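You operate a simulated robot arm through the tools that you are given. There is no shell and no other tool.

You are at the controls of a simulated two-armed robot. One attempt, no reset.

TASK
Uncover the clamped yellow mould, tamp both wells level and cover it again.
Fine: cover on the bench meanwhile, tamper back; cover square on the rim; then let the clamp go. Set down upright: tamper with the orange grip.

Only the result counts: the job must be done as asked and must still hold three seconds after the hand-in. Knocking over, shifting, dropping, spilling or breaking anything else fails it. Lids that push on must go on centred and level and be pressed home; caps that screw on are set level and turned clockwise until they are tight.

THE ROBOT
Two 7-joint arms with fingered hands on one trunk that stands fixed in place. Base frame: the origin is at the foot of the trunk, x ahead of it, y to its left, z up; the work surface is at about z = 0.86. Lengths are in m, angles in rad, forces in N, time in s.
The left shoulder is at [0.07, 0.142, 1.214], the right one opposite. With the tool pointing down near the work surface each hand reaches from about 0.38 to 0.78 m from the base axis, measured 20 degrees to its own side. Payload 3.6 kg a hand.
The tool frame of a hand sits at the grasp point between the pads (the TCP): z along the fingers, y along the line on which they close. The tips reach 0.025 m beyond it. The gripper opens to 0.088 m. The gripper's body begins 0.029 m behind the TCP. The gripper is a hand of 5 fingers: y runs from the thumb to the fingers, the wrist lies at [-0.013, -0.097, -0.162] in the tool frame, and closing takes about 1.5 s.
Orientation is that of the tool frame in the base frame, as [roll, pitch, yaw] about the fixed x, y, z axes, in that order (R = Rz(yaw) Ry(pitch) Rx(roll)). With the fingers straight down and the wrist toward the robot, the tool's x, y and z point along [0, 1, 0], [1, 0, 0] and [0, 0, -1] of the base frame.

THE INTERFACE
- The arms move only by the tool jog_arm. It takes "left_moves", "right_moves" or both (then of equal length, played together; a hand with none holds still); each is a list of rows, each a list of 7 numbers: the shift along the base's x, y, z in units of 150 mm (1.0 is 150 mm), then the turn, a rotation vector about the base's x, y, z in units of 90 degrees (1.0 is 90 degrees), then the opening in per cent of the stroke, from 0 (shut) to 100 (fully open). In form: [[x, y, z, rx, ry, rz, fingers], ...]. A call has 1 to 20 rows; each row is the pose to reach, as a shift and turn from the pose commanded when the call began. A call with a number of a shift or a turn outside -1 to 1 is refused whole. A row lasts 0.2 s, in which the tool goes at most 0.05 m and 0.15 rad; a call with a longer step from one row to the next is refused whole, and so is a gripper value outside its range. Where a pose cannot be reached the arm comes as near as it can. A force on the tool above 40 N (or 10 N above the force at the start of the call, whichever is more), or a blocked arm, ends the call early, and 0.2 s more pass. Each finger travels about 0.072 m/s and halts on what it meets, pressing with about 26 N; the grip force reading is that of the motor and also rises with nothing between the fingers. The clock runs only during rows and for 0.2 s after the last one: add rows that repeat a pose to give the fingers time. It gives the time, the measured TCP pose, the force on the tool (base axes), the opening and the grip force at its end, in the units of the frame above (readings bear some noise), with the torque about the TCP (base axes, N m) and any sound that the robot's microphone picked up, and new pictures: "views" is both (left out), scene, wrist or none (wrist: the cameras of the hands that moved).
- Cameras (640 x 400 px; columns grow to the right, rows downward): "scene" is now at [0.1232, -0.0367, 1.4289]; the picture's right is [-0.45, -0.89, 0.00], its down [-0.63, 0.32, -0.71] and it looks along [0.63, -0.32, -0.70] (base axes); focal length 278 px, centre (320, 200). "left" rides on the left gripper at [-0.059, -0.079, -0.105] in its tool frame; the picture's right is [-0.73, -0.32, 0.61], its down [0.62, -0.68, 0.38] and it looks along [0.29, 0.66, 0.70] (tool axes); focal length 234 px, centre (320, 200). "right" rides on the right gripper at [0.059, -0.079, -0.105] in its tool frame; the picture's right is [-0.73, 0.32, -0.61], its down [-0.62, -0.68, 0.38] and it looks along [-0.29, 0.66, 0.70] (tool axes); focal length 234 px, centre (320, 200). There is no depth. A picture from a camera that has moved, and an enlarged one, comes with that camera's place and axes in the base frame and with its lens.
- raise_lower(by): slides the trunk up (or, below 0, down) by that many m; the arms and the scene camera ride with it, the base frame stays. It gives what a move gives, with no picture.
- grasp_type(shape, hand): the hand has 5 fingers and takes this shape, open, in about a second: jaw (thumb against the fingers, like two jaws); tri (thumb and two fingers); tip (a fingertip pinch); poke (one finger out to press); point (the index stretched); flat (the hand flat); cup (the hand cupped); fist (a fist). The gripper value then closes the fingers along that shape, each until it touches; the sizes above hold for jaw. It gives what a move gives, with no picture.
- aim_head(pan, tilt): turns the head with the scene camera to pan (to the left, within 1.501 rad either way) and tilt (down, from -0.506 to 1.204), counted from straight ahead of the robot. It gives what a move gives, and a new picture of the scene camera.
- zoom(camera, box): a new picture of the part [left, top, right, bottom] of that camera's present view, enlarged. It takes no simulated time.
- finish_job(): hands the job in; it is judged then, once.

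Nothing tells you positions but the pictures and the camera data. Unless the task says otherwise, let go and move clear before handing in.

The tools are called after "Emit:" by a JSON object that holds its "method" and its "body". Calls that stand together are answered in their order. jog_arm: Moves the arms, as the interface text tells. Its arguments: {"type":"object","properties":{"left_moves":{"type":"array","items":{"type":"array","items":{"type":"number"}}},"right_moves":{"type":"array","items":{"type":"array","items":{"type":"number"}}},"views":{"type":"string","enum":["both","scene","wrist","none"]}},"required":[]} The other tools are called the same way: raise_lower (by) slides the trunk up or down; grasp_type (shape, hand) gives the hand a shape; aim_head (pan, tilt) turns the head that bears the scene camera; zoom (camera, box) takes an enlarged picture of a part of a camera's view; finish_job () hands the job in.

At the start:

```text
clock: 0.0
left_tool_pos: [0.524, 0.0536, 1.1584]
left_ee_rot: [3.141, -0.001, 1.571]
left_ft_force: [0.2, 0.1, 0.4]
left_torque: [-0.05, 0.04, 0.01]
left_opening: 0.0878
left_grasp_force: 0.2
left_shape: jaw
right_tool_pos: [0.3919, -0.4078, 1.1907]
right_ee_rot: [3.142, -0.001, 1.571]
right_ft_force: [0.4, -0.1, -0.1]
right_torque: [-0.02, 0.02, -0.01]
right_opening: 0.0876
right_grasp_force: 0.1
right_shape: jaw
trunk travel left (down, up): [-0.75, 0.19]
head pan, tilt: [-0.469, 0.78]
```

scene: 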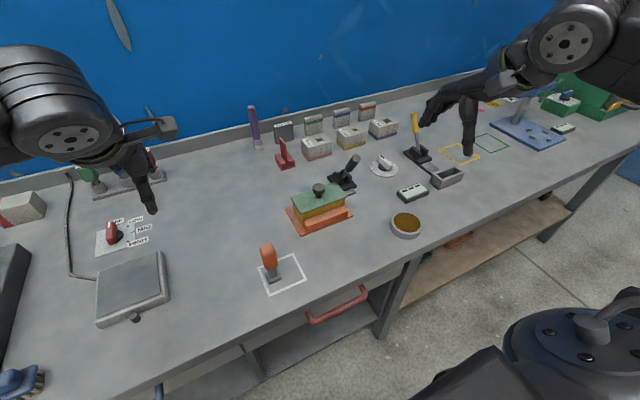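
right: 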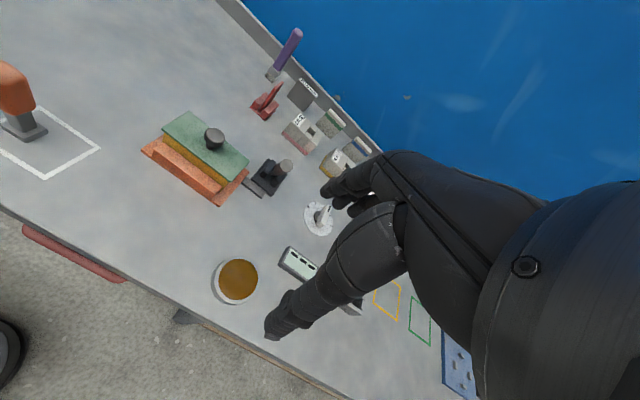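
left: 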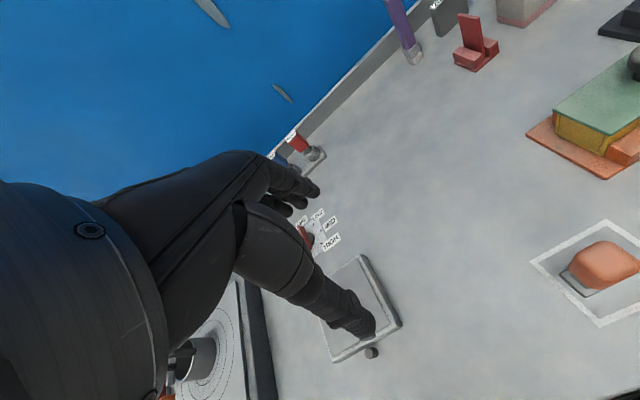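

I see a yellow mould with a green cover (dark knob) on an orange base near the bench middle, an orange-handled tamper standing in a white-outlined square, and a black toggle clamp next to the mould. I'll look closer before moving.

Emit:
{"method": "zoom", "body": {"camera": "scene", "box": [240, 140, 400, 300]}}

Emit:
{"method": "zoom", "body": {"camera": "right", "box": [120, 80, 320, 240]}}

Emit:
{"method": "zoom", "body": {"camera": "left", "box": [500, 20, 640, 340]}}

```text
2.50 times, centred on (320, 220) of scene
camera zoom: at [0.1232, -0.0367, 1.4289], right [-0.45, -0.89, 0.0], down [-0.63, 0.32, -0.71], along [0.63, -0.32, -0.7], focal length 694 px, centre (320, 150)
```

zoom: 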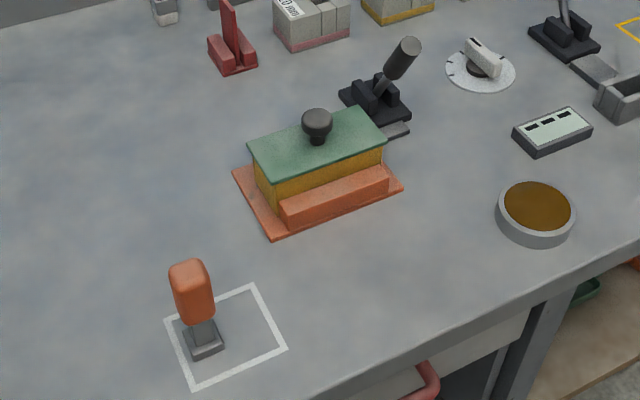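

```text
2.50 times, centred on (220, 160) of right
camera zoom: at [0.3137, -0.3503, 1.2955], right [0.32, -0.73, 0.61], down [-0.68, -0.62, -0.38], along [0.66, -0.29, -0.7], focal length 585 px, centre (570, 300)
```

zoom: 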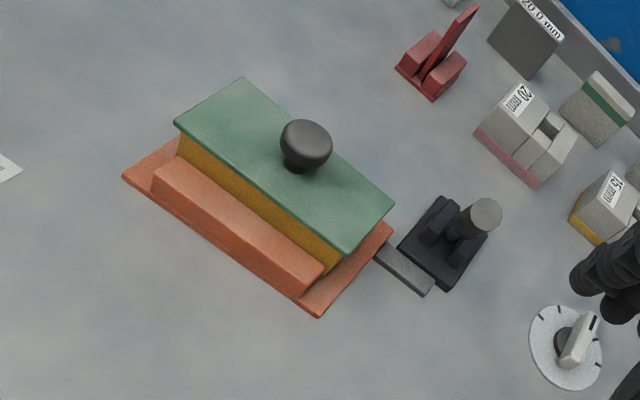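

```text
1.25 times, centred on (570, 180) of left
camera zoom: at [0.4441, -0.0071, 1.2623], right [-0.32, -0.73, -0.61], down [-0.68, 0.62, -0.38], along [0.66, 0.29, -0.7], focal length 293 px, centre (8, 225)
```

zoom: 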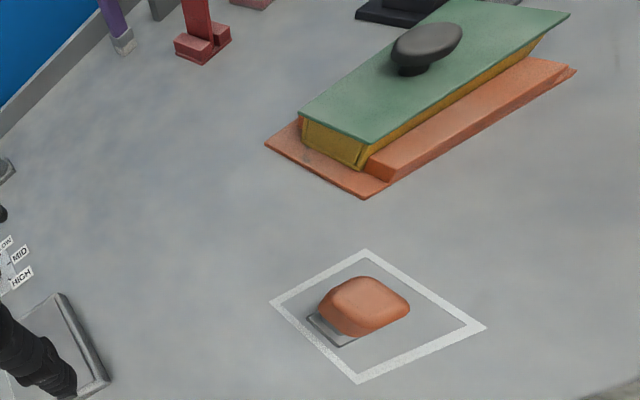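

I see the mould's long side running left-right at about (0.605, -0.275), the tamper at about (0.45, -0.09), and the black clamp lever at about (0.66, -0.39). I'll zoom on the clamp and the tamper.

Emit:
{"method": "zoom", "body": {"camera": "scene", "box": [320, 145, 376, 205]}}

Emit:
{"method": "zoom", "body": {"camera": "scene", "box": [250, 235, 314, 300]}}

Emit:
{"method": "zoom", "body": {"camera": "right", "box": [230, 140, 310, 220]}}

Emit:
{"method": "zoom", "body": {"camera": "scene", "box": [380, 100, 480, 200]}}

Emit:
{"method": "zoom", "body": {"camera": "scene", "box": [276, 175, 366, 240]}}

```text
6.67 times, centred on (348, 175) of scene
camera zoom: at [0.1232, -0.0367, 1.4289], right [-0.45, -0.89, 0.0], down [-0.63, 0.32, -0.71], along [0.63, -0.32, -0.7], focal length 1850 px, centre (133, 367)
```

zoom: 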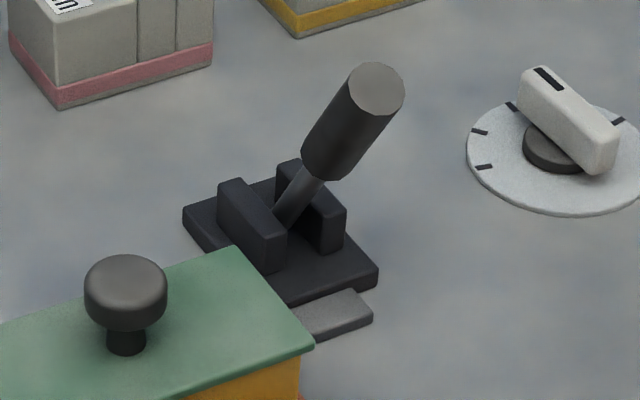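

```text
6.15 times, centred on (282, 268) of scene
camera zoom: at [0.1232, -0.0367, 1.4289], right [-0.45, -0.89, 0.0], down [-0.63, 0.32, -0.71], along [0.63, -0.32, -0.7], focal length 1708 px, centre (554, -215)
```

zoom: 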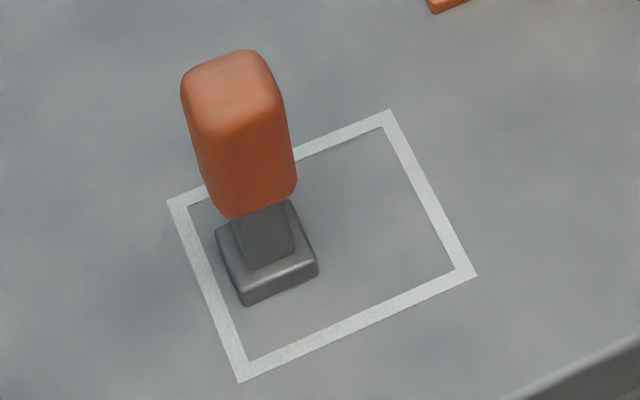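

```text
5.00 times, centred on (270, 180) of right
camera zoom: at [0.3137, -0.3503, 1.2955], right [0.32, -0.73, 0.61], down [-0.68, -0.62, -0.38], along [0.66, -0.29, -0.7], focal length 1171 px, centre (570, 300)
```

zoom: 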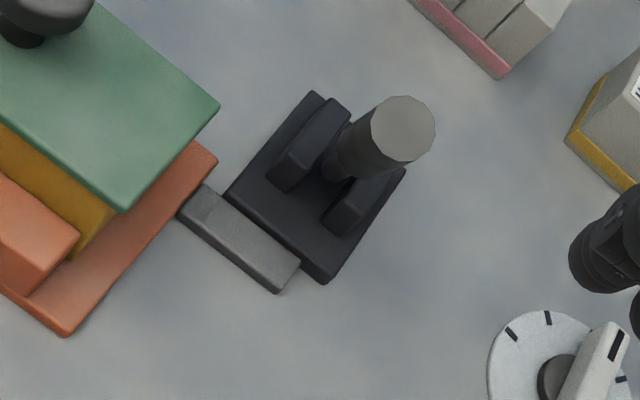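

```text
4.00 times, centred on (430, 150) of scene
camera zoom: at [0.1232, -0.0367, 1.4289], right [-0.45, -0.89, 0.0], down [-0.63, 0.32, -0.71], along [0.63, -0.32, -0.7], focal length 1110 px, centre (-120, 400)
```

zoom: 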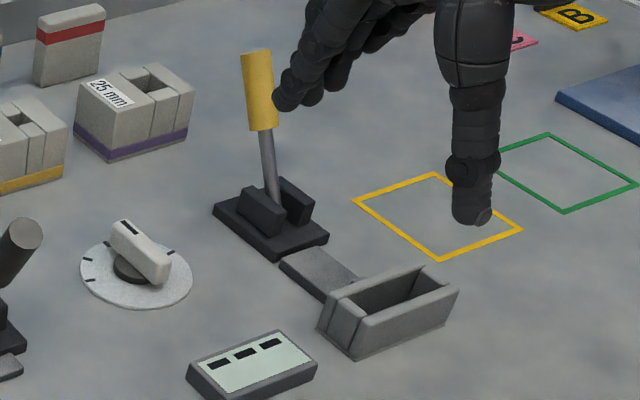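

```text
6.15 times, centred on (321, 208) of scene
camera zoom: at [0.1232, -0.0367, 1.4289], right [-0.45, -0.89, 0.0], down [-0.63, 0.32, -0.71], along [0.63, -0.32, -0.7], focal length 1708 px, centre (314, 154)
```

zoom: 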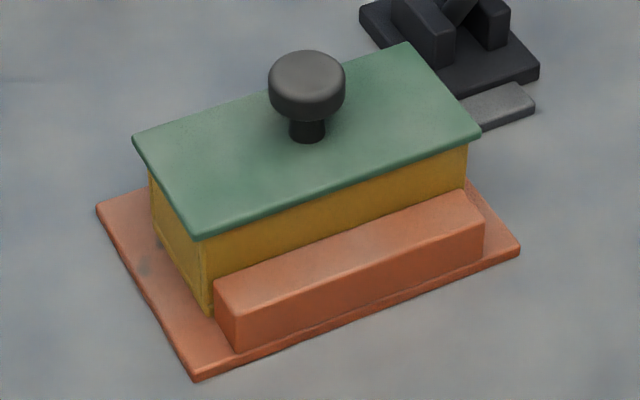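

The mould is in an orange nest with its black lever clamp on the right, and the lever leans toward the robot. I'll move the left arm out of the way and bring the right wrist camera nearer the mould to measure it.

Emit:
{"method": "jog_arm", "body": {"left_moves": [[0, 0.25, 0, 0, 0, 0, 100], [0, 0.5, 0, 0, 0, 0, 100], [0, 0.75, 0, 0, 0, 0, 100], [0, 1, 0, 0, 0, 0, 100], [0, 1, 0, 0, 0, 0, 100]], "right_moves": [[0.104, 0.144, -0.094, 0, 0, 0, 100], [0.208, 0.288, -0.188, 0, 0, 0, 100], [0.312, 0.432, -0.282, 0, 0, 0, 100], [0.416, 0.576, -0.376, 0, 0, 0, 100], [0.52, 0.72, -0.47, 0, 0, 0, 100]], "views": "both"}}

```text
clock: 1.2
left_tool_pos: [0.5231, 0.2032, 1.1572]
left_ee_rot: [-3.141, 0.001, 1.569]
left_ft_force: [1.0, 0.9, 0.2]
left_torque: [-0.03, 0.0, -0.02]
left_opening: 0.0878
left_grasp_force: 0.2
left_shape: jaw
right_tool_pos: [0.4713, -0.3016, 1.1195]
right_ee_rot: [-3.14, 0.002, 1.571]
right_ft_force: [0.4, -0.2, -0.2]
right_torque: [-0.04, 0.03, -0.04]
right_opening: 0.0874
right_grasp_force: 0.0
right_shape: jaw
trunk travel left (down, up): [-0.75, 0.19]
head pan, tilt: [-0.469, 0.78]
camera scene: at [0.125, -0.037, 1.4288], right [-0.45, -0.89, 0.0], down [-0.63, 0.32, -0.71], along [0.63, -0.32, -0.7], focal length 278 px, centre (320, 200)
camera right: at [0.3931, -0.2429, 1.2238], right [0.32, -0.73, 0.61], down [-0.68, -0.62, -0.38], along [0.66, -0.29, -0.7], focal length 234 px, centre (320, 200)
camera left: at [0.4453, 0.143, 1.2616], right [-0.32, -0.73, -0.61], down [-0.68, 0.62, -0.38], along [0.66, 0.29, -0.7], focal length 234 px, centre (320, 200)
```

scene: 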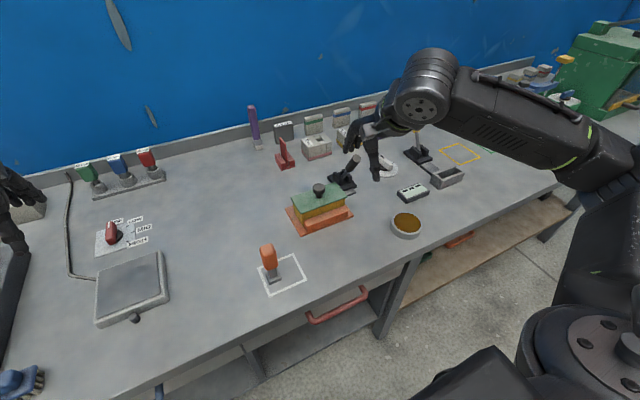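
right: 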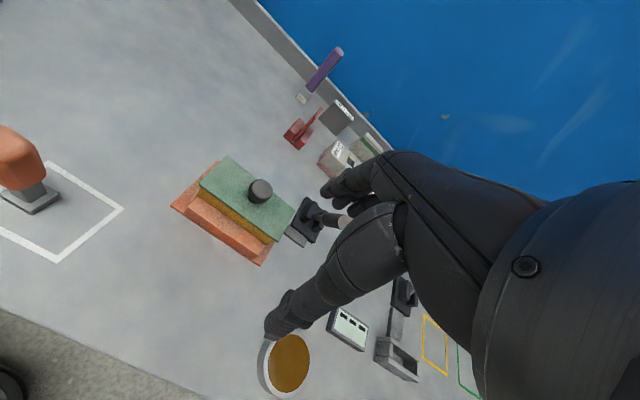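
left: 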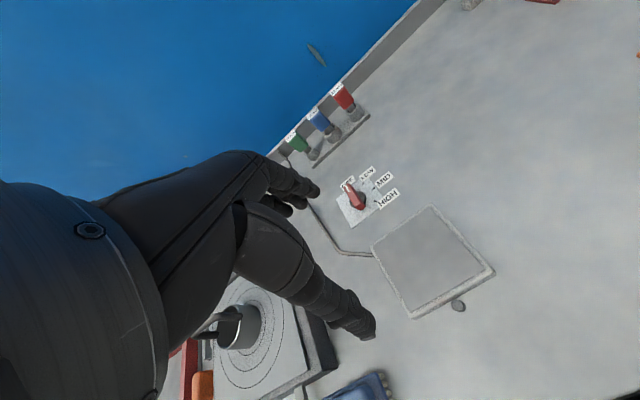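

The left arm is clear now and the right camera sees the mould, clamp and tamper. I'll enlarge those views to measure the cover and knob.

Emit:
{"method": "zoom", "body": {"camera": "right", "box": [165, 145, 325, 270]}}

Emit:
{"method": "zoom", "body": {"camera": "right", "box": [0, 115, 130, 270]}}

Emit:
{"method": "zoom", "body": {"camera": "scene", "box": [276, 145, 366, 240]}}

Emit:
{"method": "zoom", "body": {"camera": "scene", "box": [250, 235, 314, 300]}}

```text
3.20 times, centred on (245, 208) of right
camera zoom: at [0.3931, -0.2429, 1.2238], right [0.32, -0.73, 0.61], down [-0.68, -0.62, -0.38], along [0.66, -0.29, -0.7], focal length 749 px, centre (560, 176)
```

zoom: 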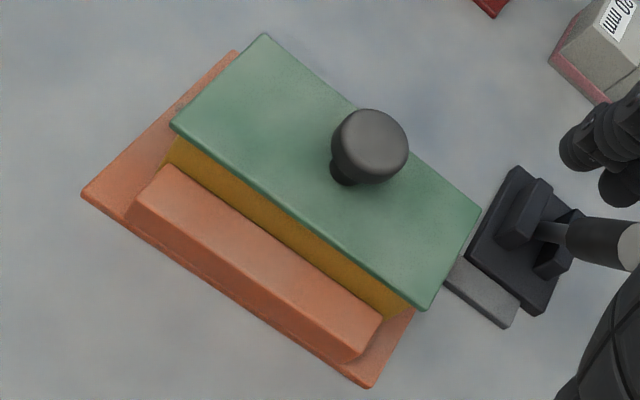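

```text
2.58 times, centred on (65, 192) of right
camera zoom: at [0.3931, -0.2429, 1.2238], right [0.32, -0.73, 0.61], down [-0.68, -0.62, -0.38], along [0.66, -0.29, -0.7], focal length 604 px, centre (978, 219)
```

zoom: 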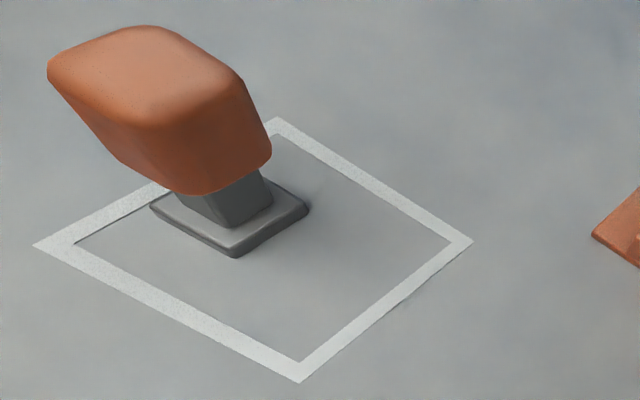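

```text
4.21 times, centred on (321, 192) of scene
camera zoom: at [0.125, -0.037, 1.4288], right [-0.45, -0.89, 0.0], down [-0.63, 0.32, -0.71], along [0.63, -0.32, -0.7], focal length 1168 px, centre (316, 232)
```

zoom: 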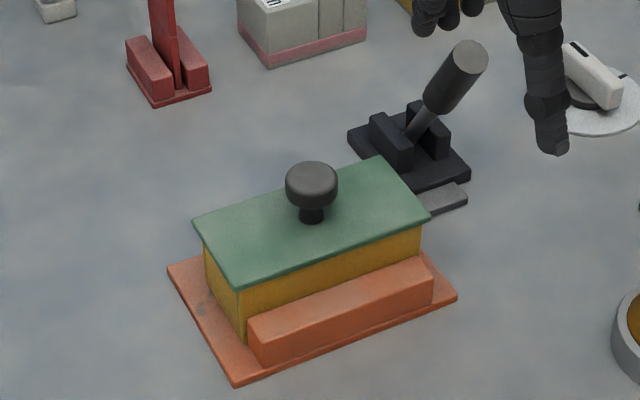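

```text
6.15 times, centred on (282, 268) of scene
camera zoom: at [0.125, -0.037, 1.4288], right [-0.45, -0.89, 0.0], down [-0.63, 0.32, -0.71], along [0.63, -0.32, -0.7], focal length 1708 px, centre (554, -215)
```

zoom: 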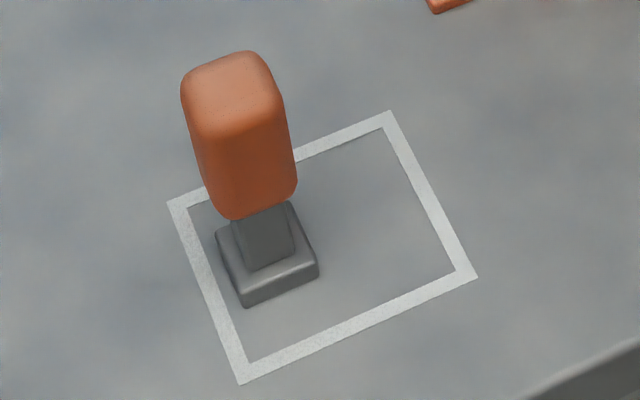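

I've triangulated the cover top at z≈0.925, centred at (0.590, -0.270), with its knob head at z≈0.954. The tamper stands at (0.463, -0.090) with its grip top at z≈0.967. Next I'll move the open right hand to hover over the knob.

Emit:
{"method": "jog_arm", "body": {"right_moves": [[0.2, 0.052, -0.08, 0, 0, 0, 100], [0.4, 0.104, -0.16, 0, 0, 0, 100], [0.6, 0.156, -0.28, 0, 0, 0, 100], [0.793, 0.207, -0.46, 0, 0, 0, 100], [0.793, 0.207, -0.46, 0, 0, 0, 100]], "views": "both"}}

```text
clock: 2.4
left_tool_pos: [0.5221, 0.2023, 1.1572]
left_ee_rot: [3.142, -0.001, 1.571]
left_ft_force: [1.0, -0.8, 0.0]
left_torque: [0.03, 0.0, -0.01]
left_opening: 0.0876
left_grasp_force: 0.1
left_shape: jaw
right_tool_pos: [0.5905, -0.2704, 1.0519]
right_ee_rot: [3.14, 0.0, 1.571]
right_ft_force: [-0.2, 0.0, -0.7]
right_torque: [-0.02, -0.05, 0.0]
right_opening: 0.0876
right_grasp_force: 0.0
right_shape: jaw
trunk travel left (down, up): [-0.75, 0.19]
head pan, tilt: [-0.469, 0.78]
camera scene: at [0.1225, -0.0369, 1.429], right [-0.45, -0.89, 0.0], down [-0.63, 0.32, -0.71], along [0.63, -0.32, -0.7], focal length 278 px, centre (320, 200)
camera right: at [0.5109, -0.2114, 1.156], right [0.32, -0.73, 0.61], down [-0.68, -0.62, -0.38], along [0.66, -0.29, -0.7], focal length 234 px, centre (320, 200)
```

scene: 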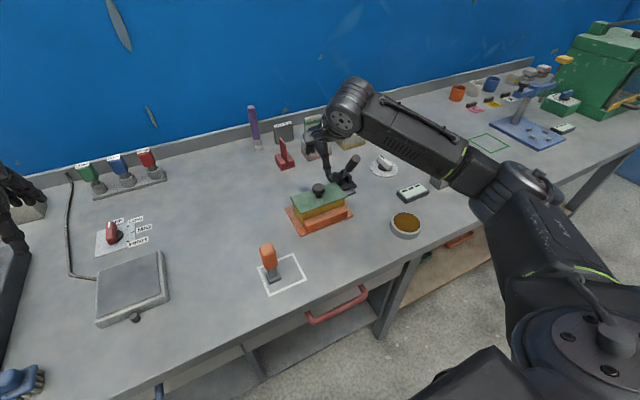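
right: 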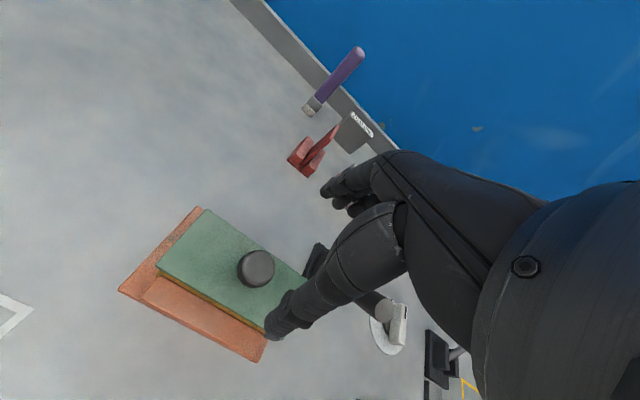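

The hand hovers over the knob, with thumb and fingers on either side. I'll zoom to refine the knob's centre before going down.

Emit:
{"method": "zoom", "body": {"camera": "right", "box": [110, 200, 310, 370]}}

Emit:
{"method": "zoom", "body": {"camera": "scene", "box": [276, 110, 376, 240]}}

```text
2.35 times, centred on (210, 285) of right
camera zoom: at [0.5109, -0.2114, 1.156], right [0.32, -0.73, 0.61], down [-0.68, -0.62, -0.38], along [0.66, -0.29, -0.7], focal length 551 px, centre (579, 0)
```

zoom: 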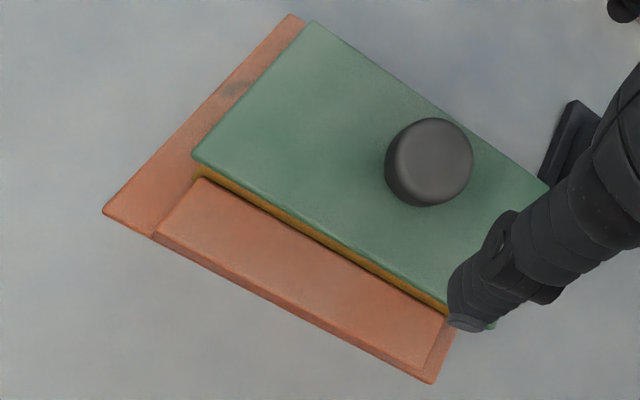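

```text
3.08 times, centred on (326, 175) of scene
camera zoom: at [0.1225, -0.0369, 1.429], right [-0.45, -0.89, 0.0], down [-0.63, 0.32, -0.71], along [0.63, -0.32, -0.7], focal length 854 px, centre (302, 277)
```

zoom: 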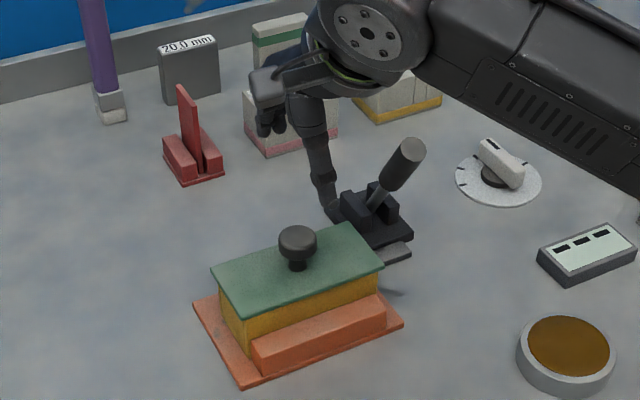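

The knob centre is at about (0.588, -0.2695), within 2 mm of the hand's axis. I'll lower the open hand around the knob and check before closing.

Emit:
{"method": "jog_arm", "body": {"right_moves": [[-0.013, 0.003, -0.15, 0, 0, 0, 100], [-0.013, 0.003, -0.3, 0, 0, 0, 100], [-0.013, 0.003, -0.45, 0, 0, 0, 100], [-0.013, 0.003, -0.55, 0, 0, 0, 100], [-0.013, 0.003, -0.62, 0, 0, 0, 100], [-0.013, 0.003, -0.62, 0, 0, 0, 100]], "views": "both"}}

```text
clock: 3.8
left_tool_pos: [0.5232, 0.2038, 1.1582]
left_ee_rot: [-3.141, -0.001, 1.57]
left_ft_force: [0.1, -0.2, 0.9]
left_torque: [-0.01, 0.0, -0.02]
left_opening: 0.0879
left_grasp_force: 0.0
left_shape: jaw
right_tool_pos: [0.5885, -0.2699, 0.9589]
right_ee_rot: [-3.141, -0.001, 1.572]
right_ft_force: [0.1, 0.2, -0.4]
right_torque: [0.01, -0.02, -0.03]
right_opening: 0.0878
right_grasp_force: 0.2
right_shape: jaw
trunk travel left (down, up): [-0.75, 0.19]
head pan, tilt: [-0.469, 0.78]
camera scene: at [0.1233, -0.0365, 1.4289], right [-0.45, -0.89, 0.0], down [-0.63, 0.32, -0.71], along [0.63, -0.32, -0.7], focal length 278 px, centre (320, 200)
camera right: at [0.5093, -0.2105, 1.0631], right [0.32, -0.73, 0.61], down [-0.68, -0.62, -0.38], along [0.66, -0.29, -0.7], focal length 234 px, centre (320, 200)
```

scene: 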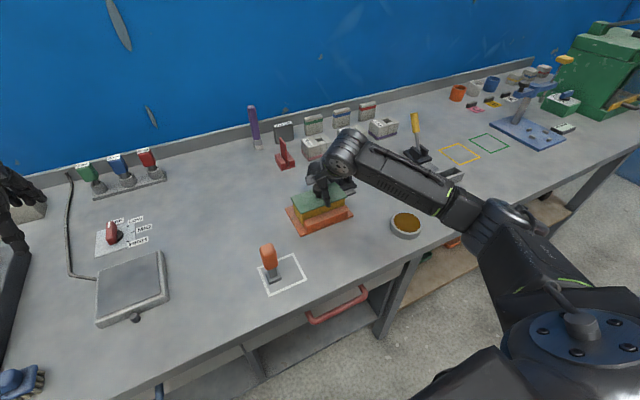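
right: 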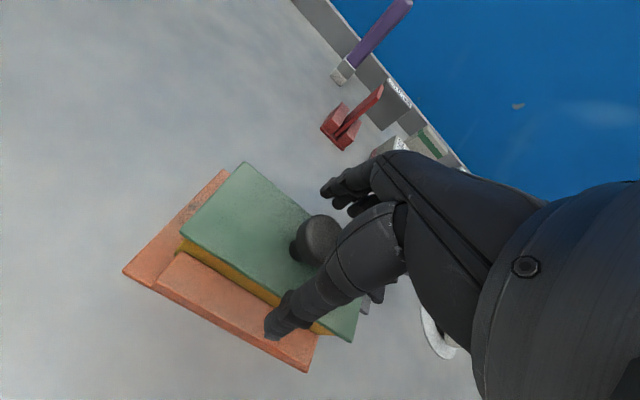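

The knob sits between the thumb and fingers, right at the grasp point. I'll close the hand on it.

Emit:
{"method": "jog_arm", "body": {"right_moves": [[0, 0, 0, 0, 0, 0, 60], [0, 0, 0, 0, 0, 0, 40], [0, 0, 0, 0, 0, 0, 25], [0, 0, 0, 0, 0, 0, 10], [0, 0, 0, 0, 0, 0, 0], [0, 0, 0, 0, 0, 0, 0], [0, 0, 0, 0, 0, 0, 0], [0, 0, 0, 0, 0, 0, 0]], "views": "wrist"}}

Emit:
{"method": "zoom", "body": {"camera": "scene", "box": [276, 110, 376, 240]}}

```text
clock: 5.6
left_tool_pos: [0.5235, 0.2033, 1.1577]
left_ee_rot: [-3.141, 0.001, 1.57]
left_ft_force: [0.8, 0.8, 0.0]
left_torque: [0.01, 0.0, 0.01]
left_opening: 0.0879
left_grasp_force: 0.0
left_shape: jaw
right_tool_pos: [0.5886, -0.2704, 0.9584]
right_ee_rot: [-3.141, 0.0, 1.572]
right_ft_force: [0.6, -0.1, 0.5]
right_torque: [-0.05, -0.02, 0.04]
right_opening: 0.0187
right_grasp_force: 26.2
right_shape: jaw
trunk travel left (down, up): [-0.75, 0.19]
head pan, tilt: [-0.469, 0.78]
camera right: at [0.5093, -0.2105, 1.0633], right [0.32, -0.73, 0.61], down [-0.68, -0.62, -0.38], along [0.66, -0.29, -0.7], focal length 234 px, centre (320, 200)
```

right: 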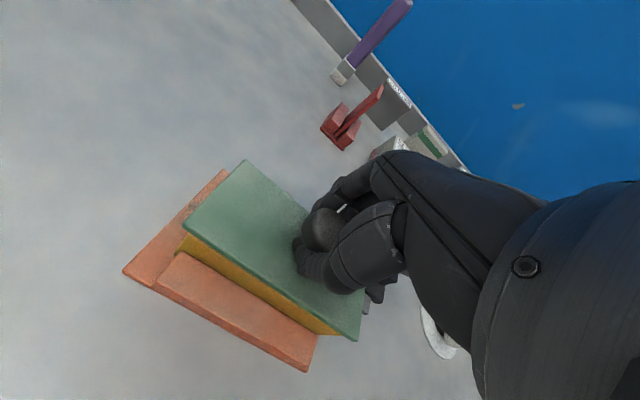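

```text
3.08 times, centred on (326, 175) of scene
camera zoom: at [0.1233, -0.0366, 1.4289], right [-0.45, -0.89, 0.0], down [-0.63, 0.32, -0.71], along [0.63, -0.32, -0.7], focal length 854 px, centre (302, 277)
```

zoom: 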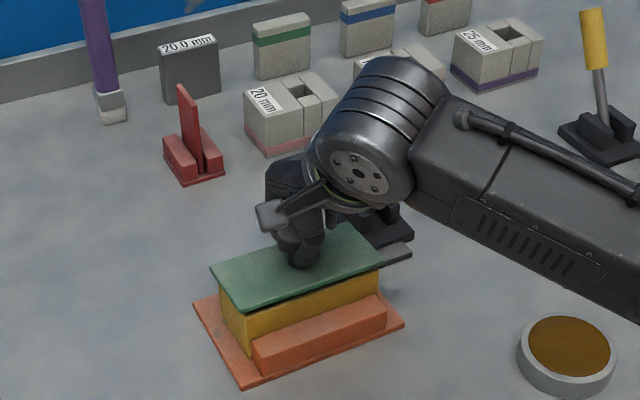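

The hand holds the knob at 26 N with an opening of 0.019, so the fingers are likely closed under the mushroom head. I'll look closely to see whether the cover shifted.

Emit:
{"method": "zoom", "body": {"camera": "right", "box": [110, 150, 370, 380]}}

Emit:
{"method": "zoom", "body": {"camera": "scene", "box": [276, 175, 366, 240]}}

```text
1.74 times, centred on (240, 265) of right
camera zoom: at [0.5093, -0.2105, 1.0633], right [0.32, -0.73, 0.61], down [-0.68, -0.62, -0.38], along [0.66, -0.29, -0.7], focal length 407 px, centre (459, 87)
```

zoom: 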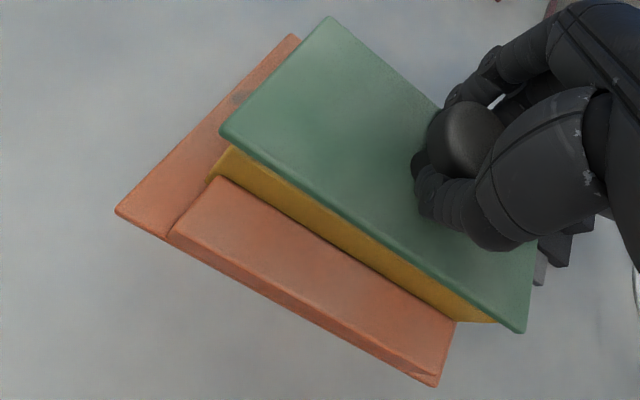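

```text
6.15 times, centred on (321, 208) of scene
camera zoom: at [0.1233, -0.0366, 1.4289], right [-0.45, -0.89, 0.0], down [-0.63, 0.32, -0.71], along [0.63, -0.32, -0.7], focal length 1708 px, centre (314, 154)
```

zoom: 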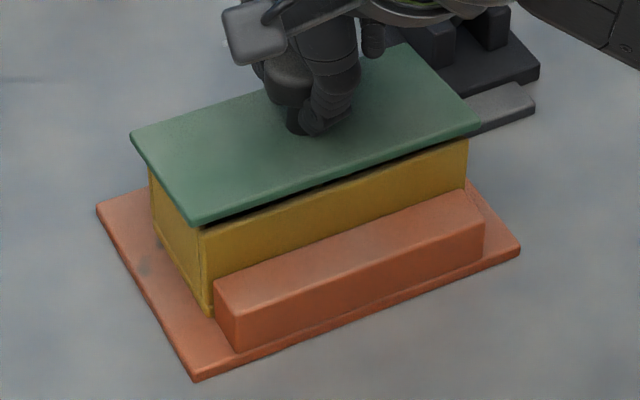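

The fingers hooked under the knob head and raised the cover about 4 mm, and the mould hasn't moved. I'll lift the cover straight up and look into the wells.

Emit:
{"method": "jog_arm", "body": {"right_moves": [[0, 0, 0.05, 0, 0, 0, 0], [0, 0, 0.15, 0, 0, 0, 0], [0, 0, 0.3, 0, 0, 0, 0], [0, 0, 0.5, 0, 0, 0, 0], [0, 0, 0.7, 0, 0, 0, 0], [0, 0, 0.85, 0, 0, 0, 0], [0, 0, 0.85, 0, 0, 0, 0]], "views": "both"}}

Emit:
{"method": "zoom", "body": {"camera": "scene", "box": [276, 145, 366, 240]}}

```text
clock: 7.2
left_tool_pos: [0.5223, 0.2039, 1.1576]
left_ee_rot: [-3.141, 0.001, 1.569]
left_ft_force: [0.5, -0.3, 0.6]
left_torque: [0.0, 0.01, 0.01]
left_opening: 0.0879
left_grasp_force: 0.1
left_shape: jaw
right_tool_pos: [0.5887, -0.2698, 1.0868]
right_ee_rot: [-3.14, 0.001, 1.57]
right_ft_force: [0.4, -0.1, -0.9]
right_torque: [-0.03, 0.02, -0.04]
right_opening: 0.0186
right_grasp_force: 26.1
right_shape: jaw
trunk travel left (down, up): [-0.75, 0.19]
head pan, tilt: [-0.469, 0.78]
camera scene: at [0.1236, -0.0368, 1.4289], right [-0.45, -0.89, 0.0], down [-0.63, 0.32, -0.71], along [0.63, -0.32, -0.7], focal length 278 px, centre (320, 200)
camera right: at [0.5088, -0.2114, 1.1904], right [0.32, -0.73, 0.61], down [-0.68, -0.62, -0.38], along [0.66, -0.29, -0.7], focal length 234 px, centre (320, 200)
```

scene: 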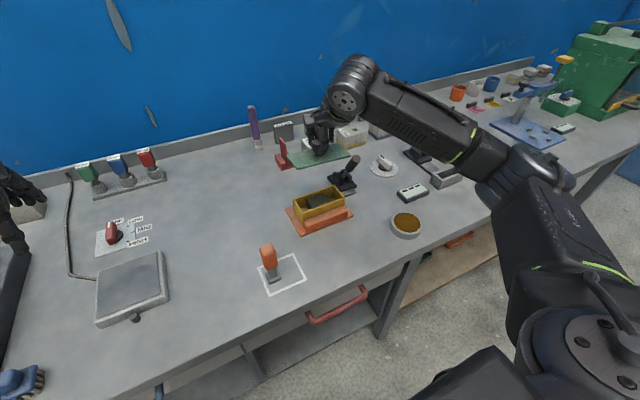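
right: 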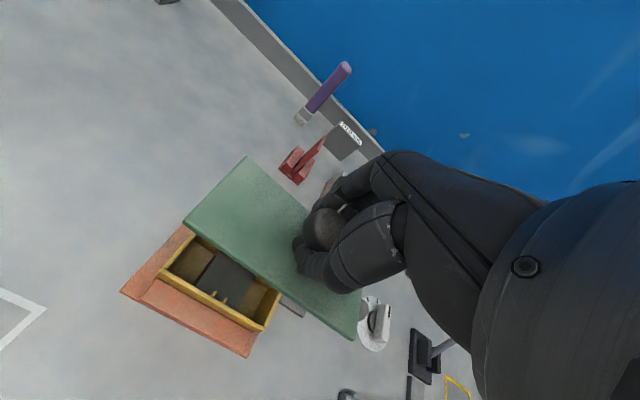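

```text
4.21 times, centred on (321, 192) of scene
camera zoom: at [0.1236, -0.0368, 1.4289], right [-0.45, -0.89, 0.0], down [-0.63, 0.32, -0.71], along [0.63, -0.32, -0.7], focal length 1168 px, centre (316, 232)
```

zoom: 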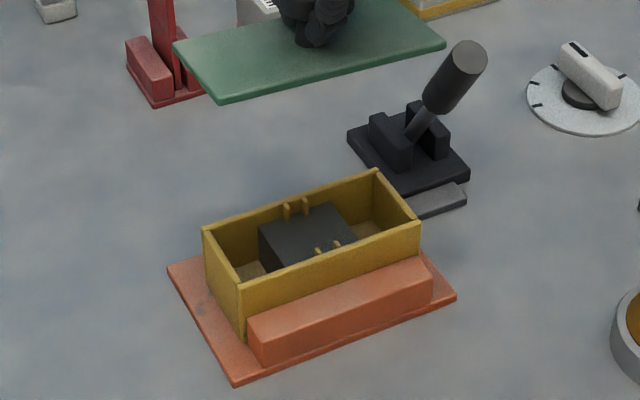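

With the cover off I can see a dark core block in the middle of the mould and a well on each side with sandy fill. I'll zoom in on the wells.

Emit:
{"method": "zoom", "body": {"camera": "right", "box": [120, 210, 290, 360]}}

Emit:
{"method": "zoom", "body": {"camera": "scene", "box": [288, 180, 348, 220]}}

Emit:
{"method": "zoom", "body": {"camera": "right", "box": [160, 130, 380, 360]}}

```text
2.67 times, centred on (205, 285) of right
camera zoom: at [0.5088, -0.2114, 1.1904], right [0.32, -0.73, 0.61], down [-0.68, -0.62, -0.38], along [0.66, -0.29, -0.7], focal length 624 px, centre (627, -27)
```

zoom: 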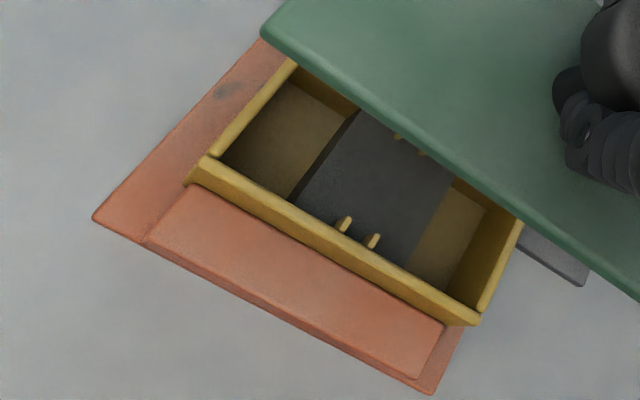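

```text
10.00 times, centred on (318, 200) of scene
camera zoom: at [0.1236, -0.0368, 1.4289], right [-0.45, -0.89, 0.0], down [-0.63, 0.32, -0.71], along [0.63, -0.32, -0.7], focal length 2775 px, centre (340, 200)
```

zoom: 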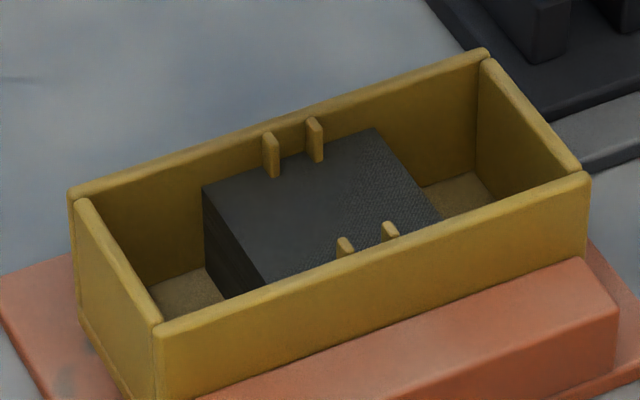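

```text
1.74 times, centred on (270, 245) of right
camera zoom: at [0.5088, -0.2114, 1.1904], right [0.32, -0.73, 0.61], down [-0.68, -0.62, -0.38], along [0.66, -0.29, -0.7], focal length 407 px, centre (407, 122)
```

zoom: 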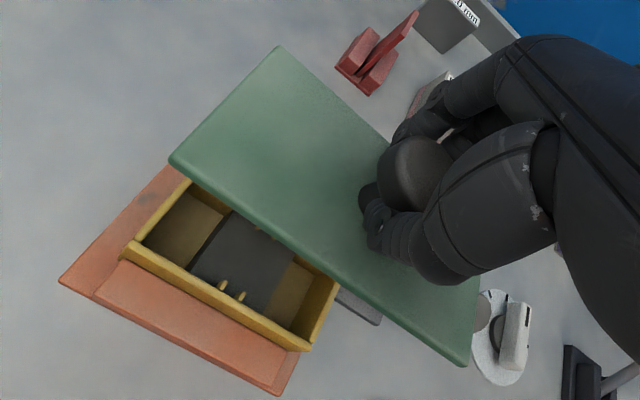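

The cover hangs level with its top about 30 mm below the grasp point. The wells lie left and right of the dark core. I'll carry the cover left to the clear bench area around (0.615, -0.055).

Emit:
{"method": "jog_arm", "body": {"right_moves": [[0.02, 0.15, 0, 0, 0, 0, 0], [0.04, 0.35, 0, 0, 0, 0, 0], [0.06, 0.6, 0, 0, 0, 0, 0], [0.08, 0.85, 0, 0, 0, 0, 0], [0.1, 1, 0, 0, 0, 0, 0]], "views": "none"}}

Emit:
{"method": "jog_arm", "body": {"right_moves": [[0.03, 0.15, -0.1, 0, 0, 0, 0], [0.06, 0.3, -0.3, 0, 0, 0, 0], [0.08, 0.43, -0.5, 0, 0, 0, 0], [0.08, 0.43, -0.7, 0, 0, 0, 0], [0.08, 0.43, -0.9, 0, 0, 0, 0], [0.08, 0.43, -1, 0, 0, 0, 0], [0.08, 0.43, -1, 0, 0, 0, 0]], "views": "both"}}

```text
clock: 8.4
left_tool_pos: [0.522, 0.2039, 1.1576]
left_ee_rot: [-3.141, 0.0, 1.57]
left_ft_force: [0.1, -0.2, 0.2]
left_torque: [0.01, -0.02, -0.01]
left_opening: 0.0879
left_grasp_force: 0.1
left_shape: jaw
right_tool_pos: [0.6032, -0.1205, 1.0858]
right_ee_rot: [3.141, 0.0, 1.571]
right_ft_force: [-0.2, -0.7, -1.2]
right_torque: [-0.03, -0.02, -0.01]
right_opening: 0.0185
right_grasp_force: 26.2
right_shape: jaw
trunk travel left (down, up): [-0.75, 0.19]
head pan, tilt: [-0.469, 0.78]
```

```text
clock: 10.0
left_tool_pos: [0.5226, 0.2035, 1.1586]
left_ee_rot: [-3.141, 0.001, 1.57]
left_ft_force: [0.3, 0.8, 0.8]
left_torque: [-0.02, -0.01, -0.02]
left_opening: 0.0878
left_grasp_force: 0.0
left_shape: jaw
right_tool_pos: [0.615, -0.0543, 0.9347]
right_ee_rot: [3.141, 0.001, 1.57]
right_ft_force: [0.3, -0.5, -0.9]
right_torque: [0.0, -0.03, -0.01]
right_opening: 0.0186
right_grasp_force: 26.1
right_shape: jaw
trunk travel left (down, up): [-0.75, 0.19]
head pan, tilt: [-0.469, 0.78]
camera scene: at [0.1234, -0.0366, 1.4289], right [-0.45, -0.89, 0.0], down [-0.63, 0.32, -0.71], along [0.63, -0.32, -0.7], focal length 278 px, centre (320, 200)
camera right: at [0.5359, 0.0037, 1.04], right [0.32, -0.73, 0.61], down [-0.68, -0.62, -0.38], along [0.66, -0.29, -0.7], focal length 234 px, centre (320, 200)
```

scene: 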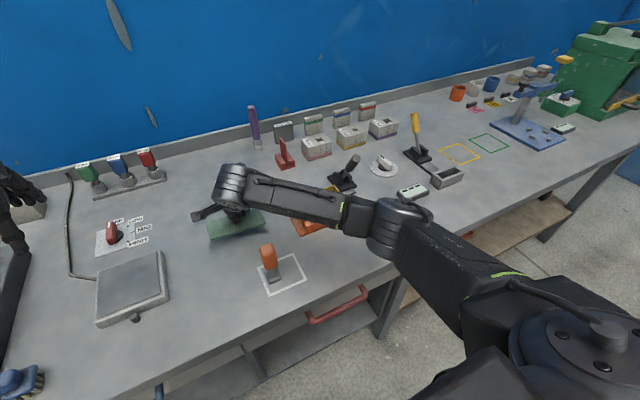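
right: 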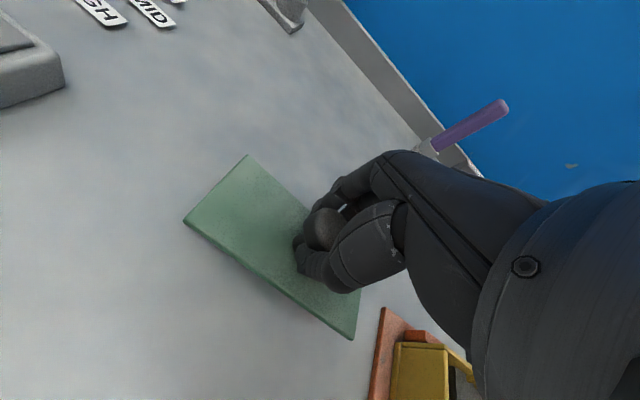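

The cover is over clear bench with its underside about 35 mm up. I'll lower it in stages and watch the force for contact.

Emit:
{"method": "jog_arm", "body": {"right_moves": [[0, 0, -0.08, 0, 0, 0, 0], [0, 0, -0.15, 0, 0, 0, 0], [0, 0, -0.19, 0, 0, 0, 0], [0, 0, -0.21, 0, 0, 0, 0], [0, 0, -0.21, 0, 0, 0, 0]], "views": "wrist"}}

Emit:
{"method": "zoom", "body": {"camera": "scene", "box": [180, 160, 300, 260]}}

```text
clock: 11.2
left_tool_pos: [0.5233, 0.2034, 1.1575]
left_ee_rot: [-3.141, 0.001, 1.571]
left_ft_force: [0.0, 0.3, 0.1]
left_torque: [0.03, -0.02, 0.02]
left_opening: 0.0879
left_grasp_force: 0.0
left_shape: jaw
right_tool_pos: [0.6153, -0.0551, 0.9048]
right_ee_rot: [-3.141, -0.001, 1.571]
right_ft_force: [0.3, 0.2, -0.7]
right_torque: [0.04, 0.04, 0.0]
right_opening: 0.0188
right_grasp_force: 25.9
right_shape: jaw
trunk travel left (down, up): [-0.75, 0.19]
head pan, tilt: [-0.469, 0.78]
camera right: at [0.5354, 0.0038, 1.0088], right [0.32, -0.73, 0.61], down [-0.68, -0.62, -0.38], along [0.66, -0.29, -0.7], focal length 234 px, centre (320, 200)
```

right: 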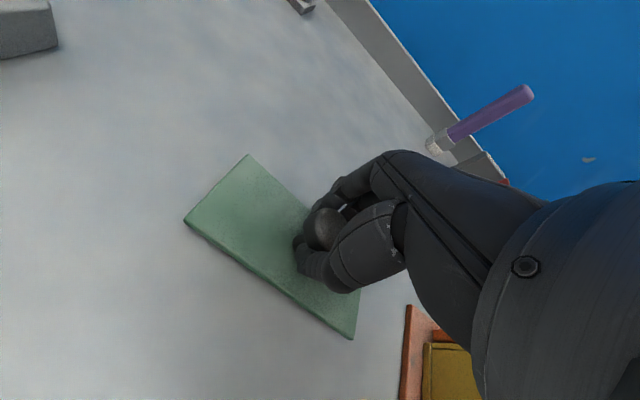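

```text
4.00 times, centred on (240, 210) of scene
camera zoom: at [0.1234, -0.0366, 1.4289], right [-0.45, -0.89, 0.0], down [-0.63, 0.32, -0.71], along [0.63, -0.32, -0.7], focal length 1110 px, centre (640, 160)
```

zoom: 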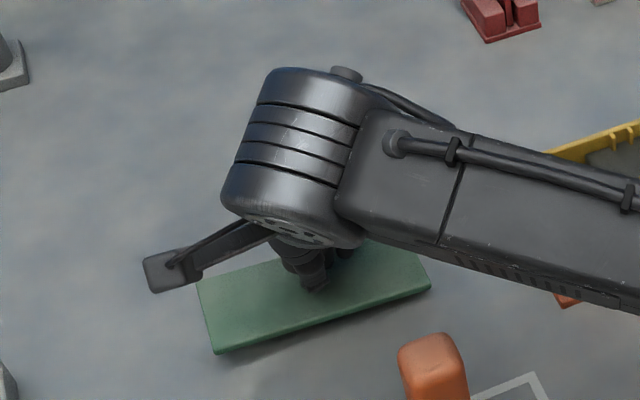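

The cover is now a few millimetres above the bench with no contact force. I'll keep lowering in small steps.

Emit:
{"method": "jog_arm", "body": {"right_moves": [[0, 0, -0.02, 0, 0, 0, 0], [0, 0, -0.03, 0, 0, 0, 0]], "views": "none"}}

Emit:
{"method": "jog_arm", "body": {"right_moves": [[0, 0, -0.01, 0, 0, 0, 0], [0, 0, -0.017, 0, 0, 0, 0]], "views": "wrist"}}

```text
clock: 11.8
left_tool_pos: [0.5222, 0.2042, 1.1573]
left_ee_rot: [-3.141, 0.0, 1.57]
left_ft_force: [0.0, 0.7, -0.7]
left_torque: [-0.02, -0.02, -0.04]
left_opening: 0.0876
left_grasp_force: 0.0
left_shape: jaw
right_tool_pos: [0.6141, -0.0554, 0.9007]
right_ee_rot: [3.141, 0.001, 1.57]
right_ft_force: [0.2, 0.5, 0.9]
right_torque: [-0.05, -0.01, 0.0]
right_opening: 0.0186
right_grasp_force: 26.3
right_shape: jaw
trunk travel left (down, up): [-0.75, 0.19]
head pan, tilt: [-0.469, 0.78]
```

```text
clock: 12.4
left_tool_pos: [0.5218, 0.2041, 1.1587]
left_ee_rot: [-3.141, -0.001, 1.57]
left_ft_force: [0.2, 0.7, 0.7]
left_torque: [-0.02, -0.01, -0.04]
left_opening: 0.0878
left_grasp_force: 0.0
left_shape: jaw
right_tool_pos: [0.6137, -0.0547, 0.8988]
right_ee_rot: [3.14, -0.001, 1.572]
right_ft_force: [0.4, 0.2, 2.2]
right_torque: [-0.14, -0.09, 0.05]
right_opening: 0.0185
right_grasp_force: 26.2
right_shape: jaw
trunk travel left (down, up): [-0.75, 0.19]
head pan, tilt: [-0.469, 0.78]
camera right: at [0.5352, 0.0042, 1.0019], right [0.32, -0.73, 0.61], down [-0.68, -0.62, -0.38], along [0.66, -0.29, -0.7], focal length 234 px, centre (320, 200)
```

right: 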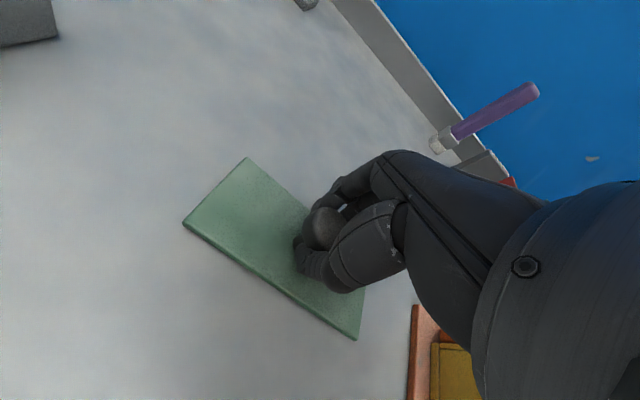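

The force has risen to 2 N, so the cover is touching the bench. I'll lower a last millimetre and then open the fingers.

Emit:
{"method": "jog_arm", "body": {"right_moves": [[0, 0, -0.008, 0, 0, 0, 0], [0, 0, -0.008, 0, 0, 0, 0]], "views": "none"}}

Emit:
{"method": "jog_arm", "body": {"right_moves": [[0, 0, 0, 0, 0, 0, 20], [0, 0, 0, 0, 0, 0, 35], [0, 0, 0, 0, 0, 0, 50], [0, 0, 0, 0, 0, 0, 70], [0, 0, 0, 0, 0, 0, 85], [0, 0, 0, 0, 0, 0, 100], [0, 0, 0, 0, 0, 0, 100], [0, 0, 0, 0, 0, 0, 100]], "views": "wrist"}}

```text
clock: 13.0
left_tool_pos: [0.5215, 0.2041, 1.1576]
left_ee_rot: [3.141, 0.001, 1.573]
left_ft_force: [0.8, -0.4, -0.2]
left_torque: [-0.03, 0.0, 0.01]
left_opening: 0.0876
left_grasp_force: 0.1
left_shape: jaw
right_tool_pos: [0.6141, -0.056, 0.8962]
right_ee_rot: [3.139, 0.002, 1.57]
right_ft_force: [0.4, 1.2, 1.1]
right_torque: [-0.15, -0.08, 0.02]
right_opening: 0.0187
right_grasp_force: 26.5
right_shape: jaw
trunk travel left (down, up): [-0.75, 0.19]
head pan, tilt: [-0.469, 0.78]
```

```text
clock: 14.8
left_tool_pos: [0.5229, 0.2032, 1.1581]
left_ee_rot: [-3.141, -0.001, 1.569]
left_ft_force: [0.0, 0.1, 0.3]
left_torque: [0.01, -0.01, 0.01]
left_opening: 0.0878
left_grasp_force: 0.0
left_shape: jaw
right_tool_pos: [0.6139, -0.0554, 0.8962]
right_ee_rot: [-3.142, -0.001, 1.573]
right_ft_force: [0.7, -1.1, -0.9]
right_torque: [0.04, 0.04, -0.04]
right_opening: 0.0877
right_grasp_force: 0.1
right_shape: jaw
trunk travel left (down, up): [-0.75, 0.19]
head pan, tilt: [-0.469, 0.78]
camera right: at [0.5353, 0.0038, 1.0006], right [0.32, -0.73, 0.61], down [-0.68, -0.62, -0.38], along [0.66, -0.29, -0.7], focal length 234 px, centre (320, 200)
```

right: 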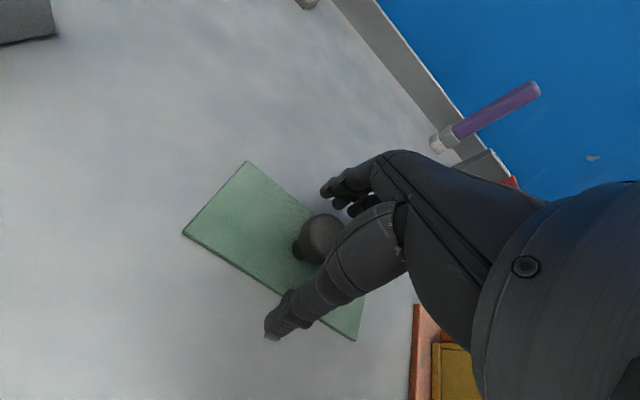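

The cover rests flat on the bench and is released. I'll rise and move back over the mould to look down into the wells.

Emit:
{"method": "jog_arm", "body": {"right_moves": [[0, 0, 0.15, 0, 0, 0, 100], [0, 0, 0.35, 0, 0, 0, 100], [0, 0, 0.6, 0, 0, 0, 100], [0, 0, 0.8, 0, 0, 0, 100], [0, 0, 1, 0, 0, 0, 100]], "views": "scene"}}

Emit:
{"method": "jog_arm", "body": {"right_moves": [[-0.03, -0.2, 0.05, 0, 0, 0, 100], [-0.06, -0.45, 0.1, 0, 0, 0, 100], [-0.1, -0.7, 0.15, 0, 0, 0, 100], [-0.15, -0.95, 0.2, 0, 0, 0, 100], [-0.15, -1, 0.2, 0, 0, 0, 100], [-0.15, -1, 0.2, 0, 0, 0, 100]], "views": "wrist"}}

```text
clock: 16.0
left_tool_pos: [0.524, 0.2039, 1.1586]
left_ee_rot: [3.141, 0.001, 1.571]
left_ft_force: [0.2, 0.9, -0.4]
left_torque: [0.0, 0.02, -0.01]
left_opening: 0.0875
left_grasp_force: 0.1
left_shape: jaw
right_tool_pos: [0.6128, -0.0554, 1.0461]
right_ee_rot: [-3.14, 0.0, 1.57]
right_ft_force: [-0.3, -0.1, 0.4]
right_torque: [0.02, 0.0, 0.0]
right_opening: 0.0875
right_grasp_force: 0.1
right_shape: jaw
trunk travel left (down, up): [-0.75, 0.19]
head pan, tilt: [-0.469, 0.78]
camera scene: at [0.1229, -0.0365, 1.4289], right [-0.45, -0.89, 0.0], down [-0.63, 0.32, -0.71], along [0.63, -0.32, -0.7], focal length 278 px, centre (320, 200)
```

scene: 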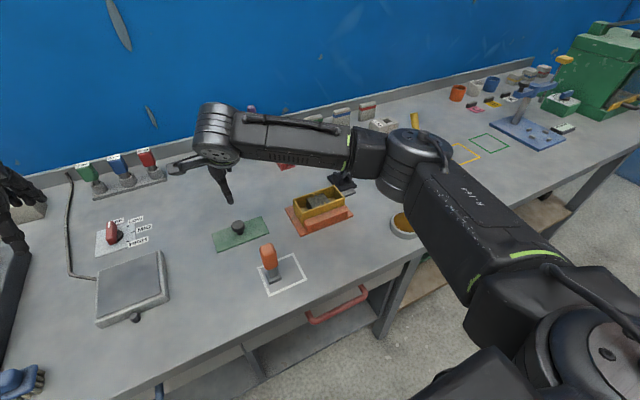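

```text
clock: 17.4
left_tool_pos: [0.5229, 0.2033, 1.1568]
left_ee_rot: [-3.141, -0.001, 1.572]
left_ft_force: [-0.6, 0.1, 0.9]
left_torque: [-0.02, 0.04, 0.04]
left_opening: 0.0877
left_grasp_force: 0.1
left_shape: jaw
right_tool_pos: [0.5929, -0.2048, 1.0766]
right_ee_rot: [3.141, 0.002, 1.57]
right_ft_force: [-0.2, 0.2, 0.7]
right_torque: [0.0, 0.0, 0.01]
right_opening: 0.0879
right_grasp_force: 0.1
right_shape: jaw
trunk travel left (down, up): [-0.75, 0.19]
head pan, tilt: [-0.469, 0.78]
camera right: at [0.5135, -0.1461, 1.1803], right [0.32, -0.73, 0.61], down [-0.68, -0.62, -0.38], along [0.66, -0.29, -0.7], focal length 234 px, centre (320, 200)
```

right: 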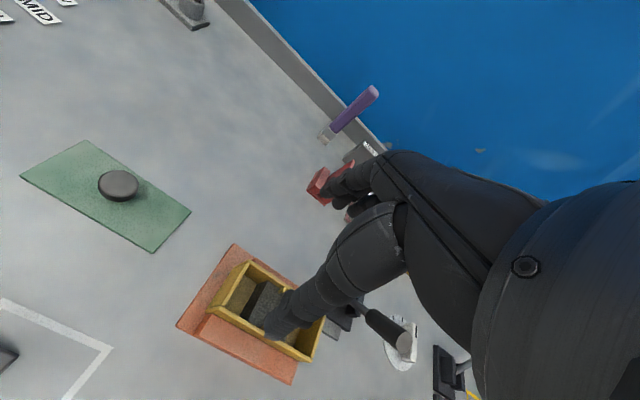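

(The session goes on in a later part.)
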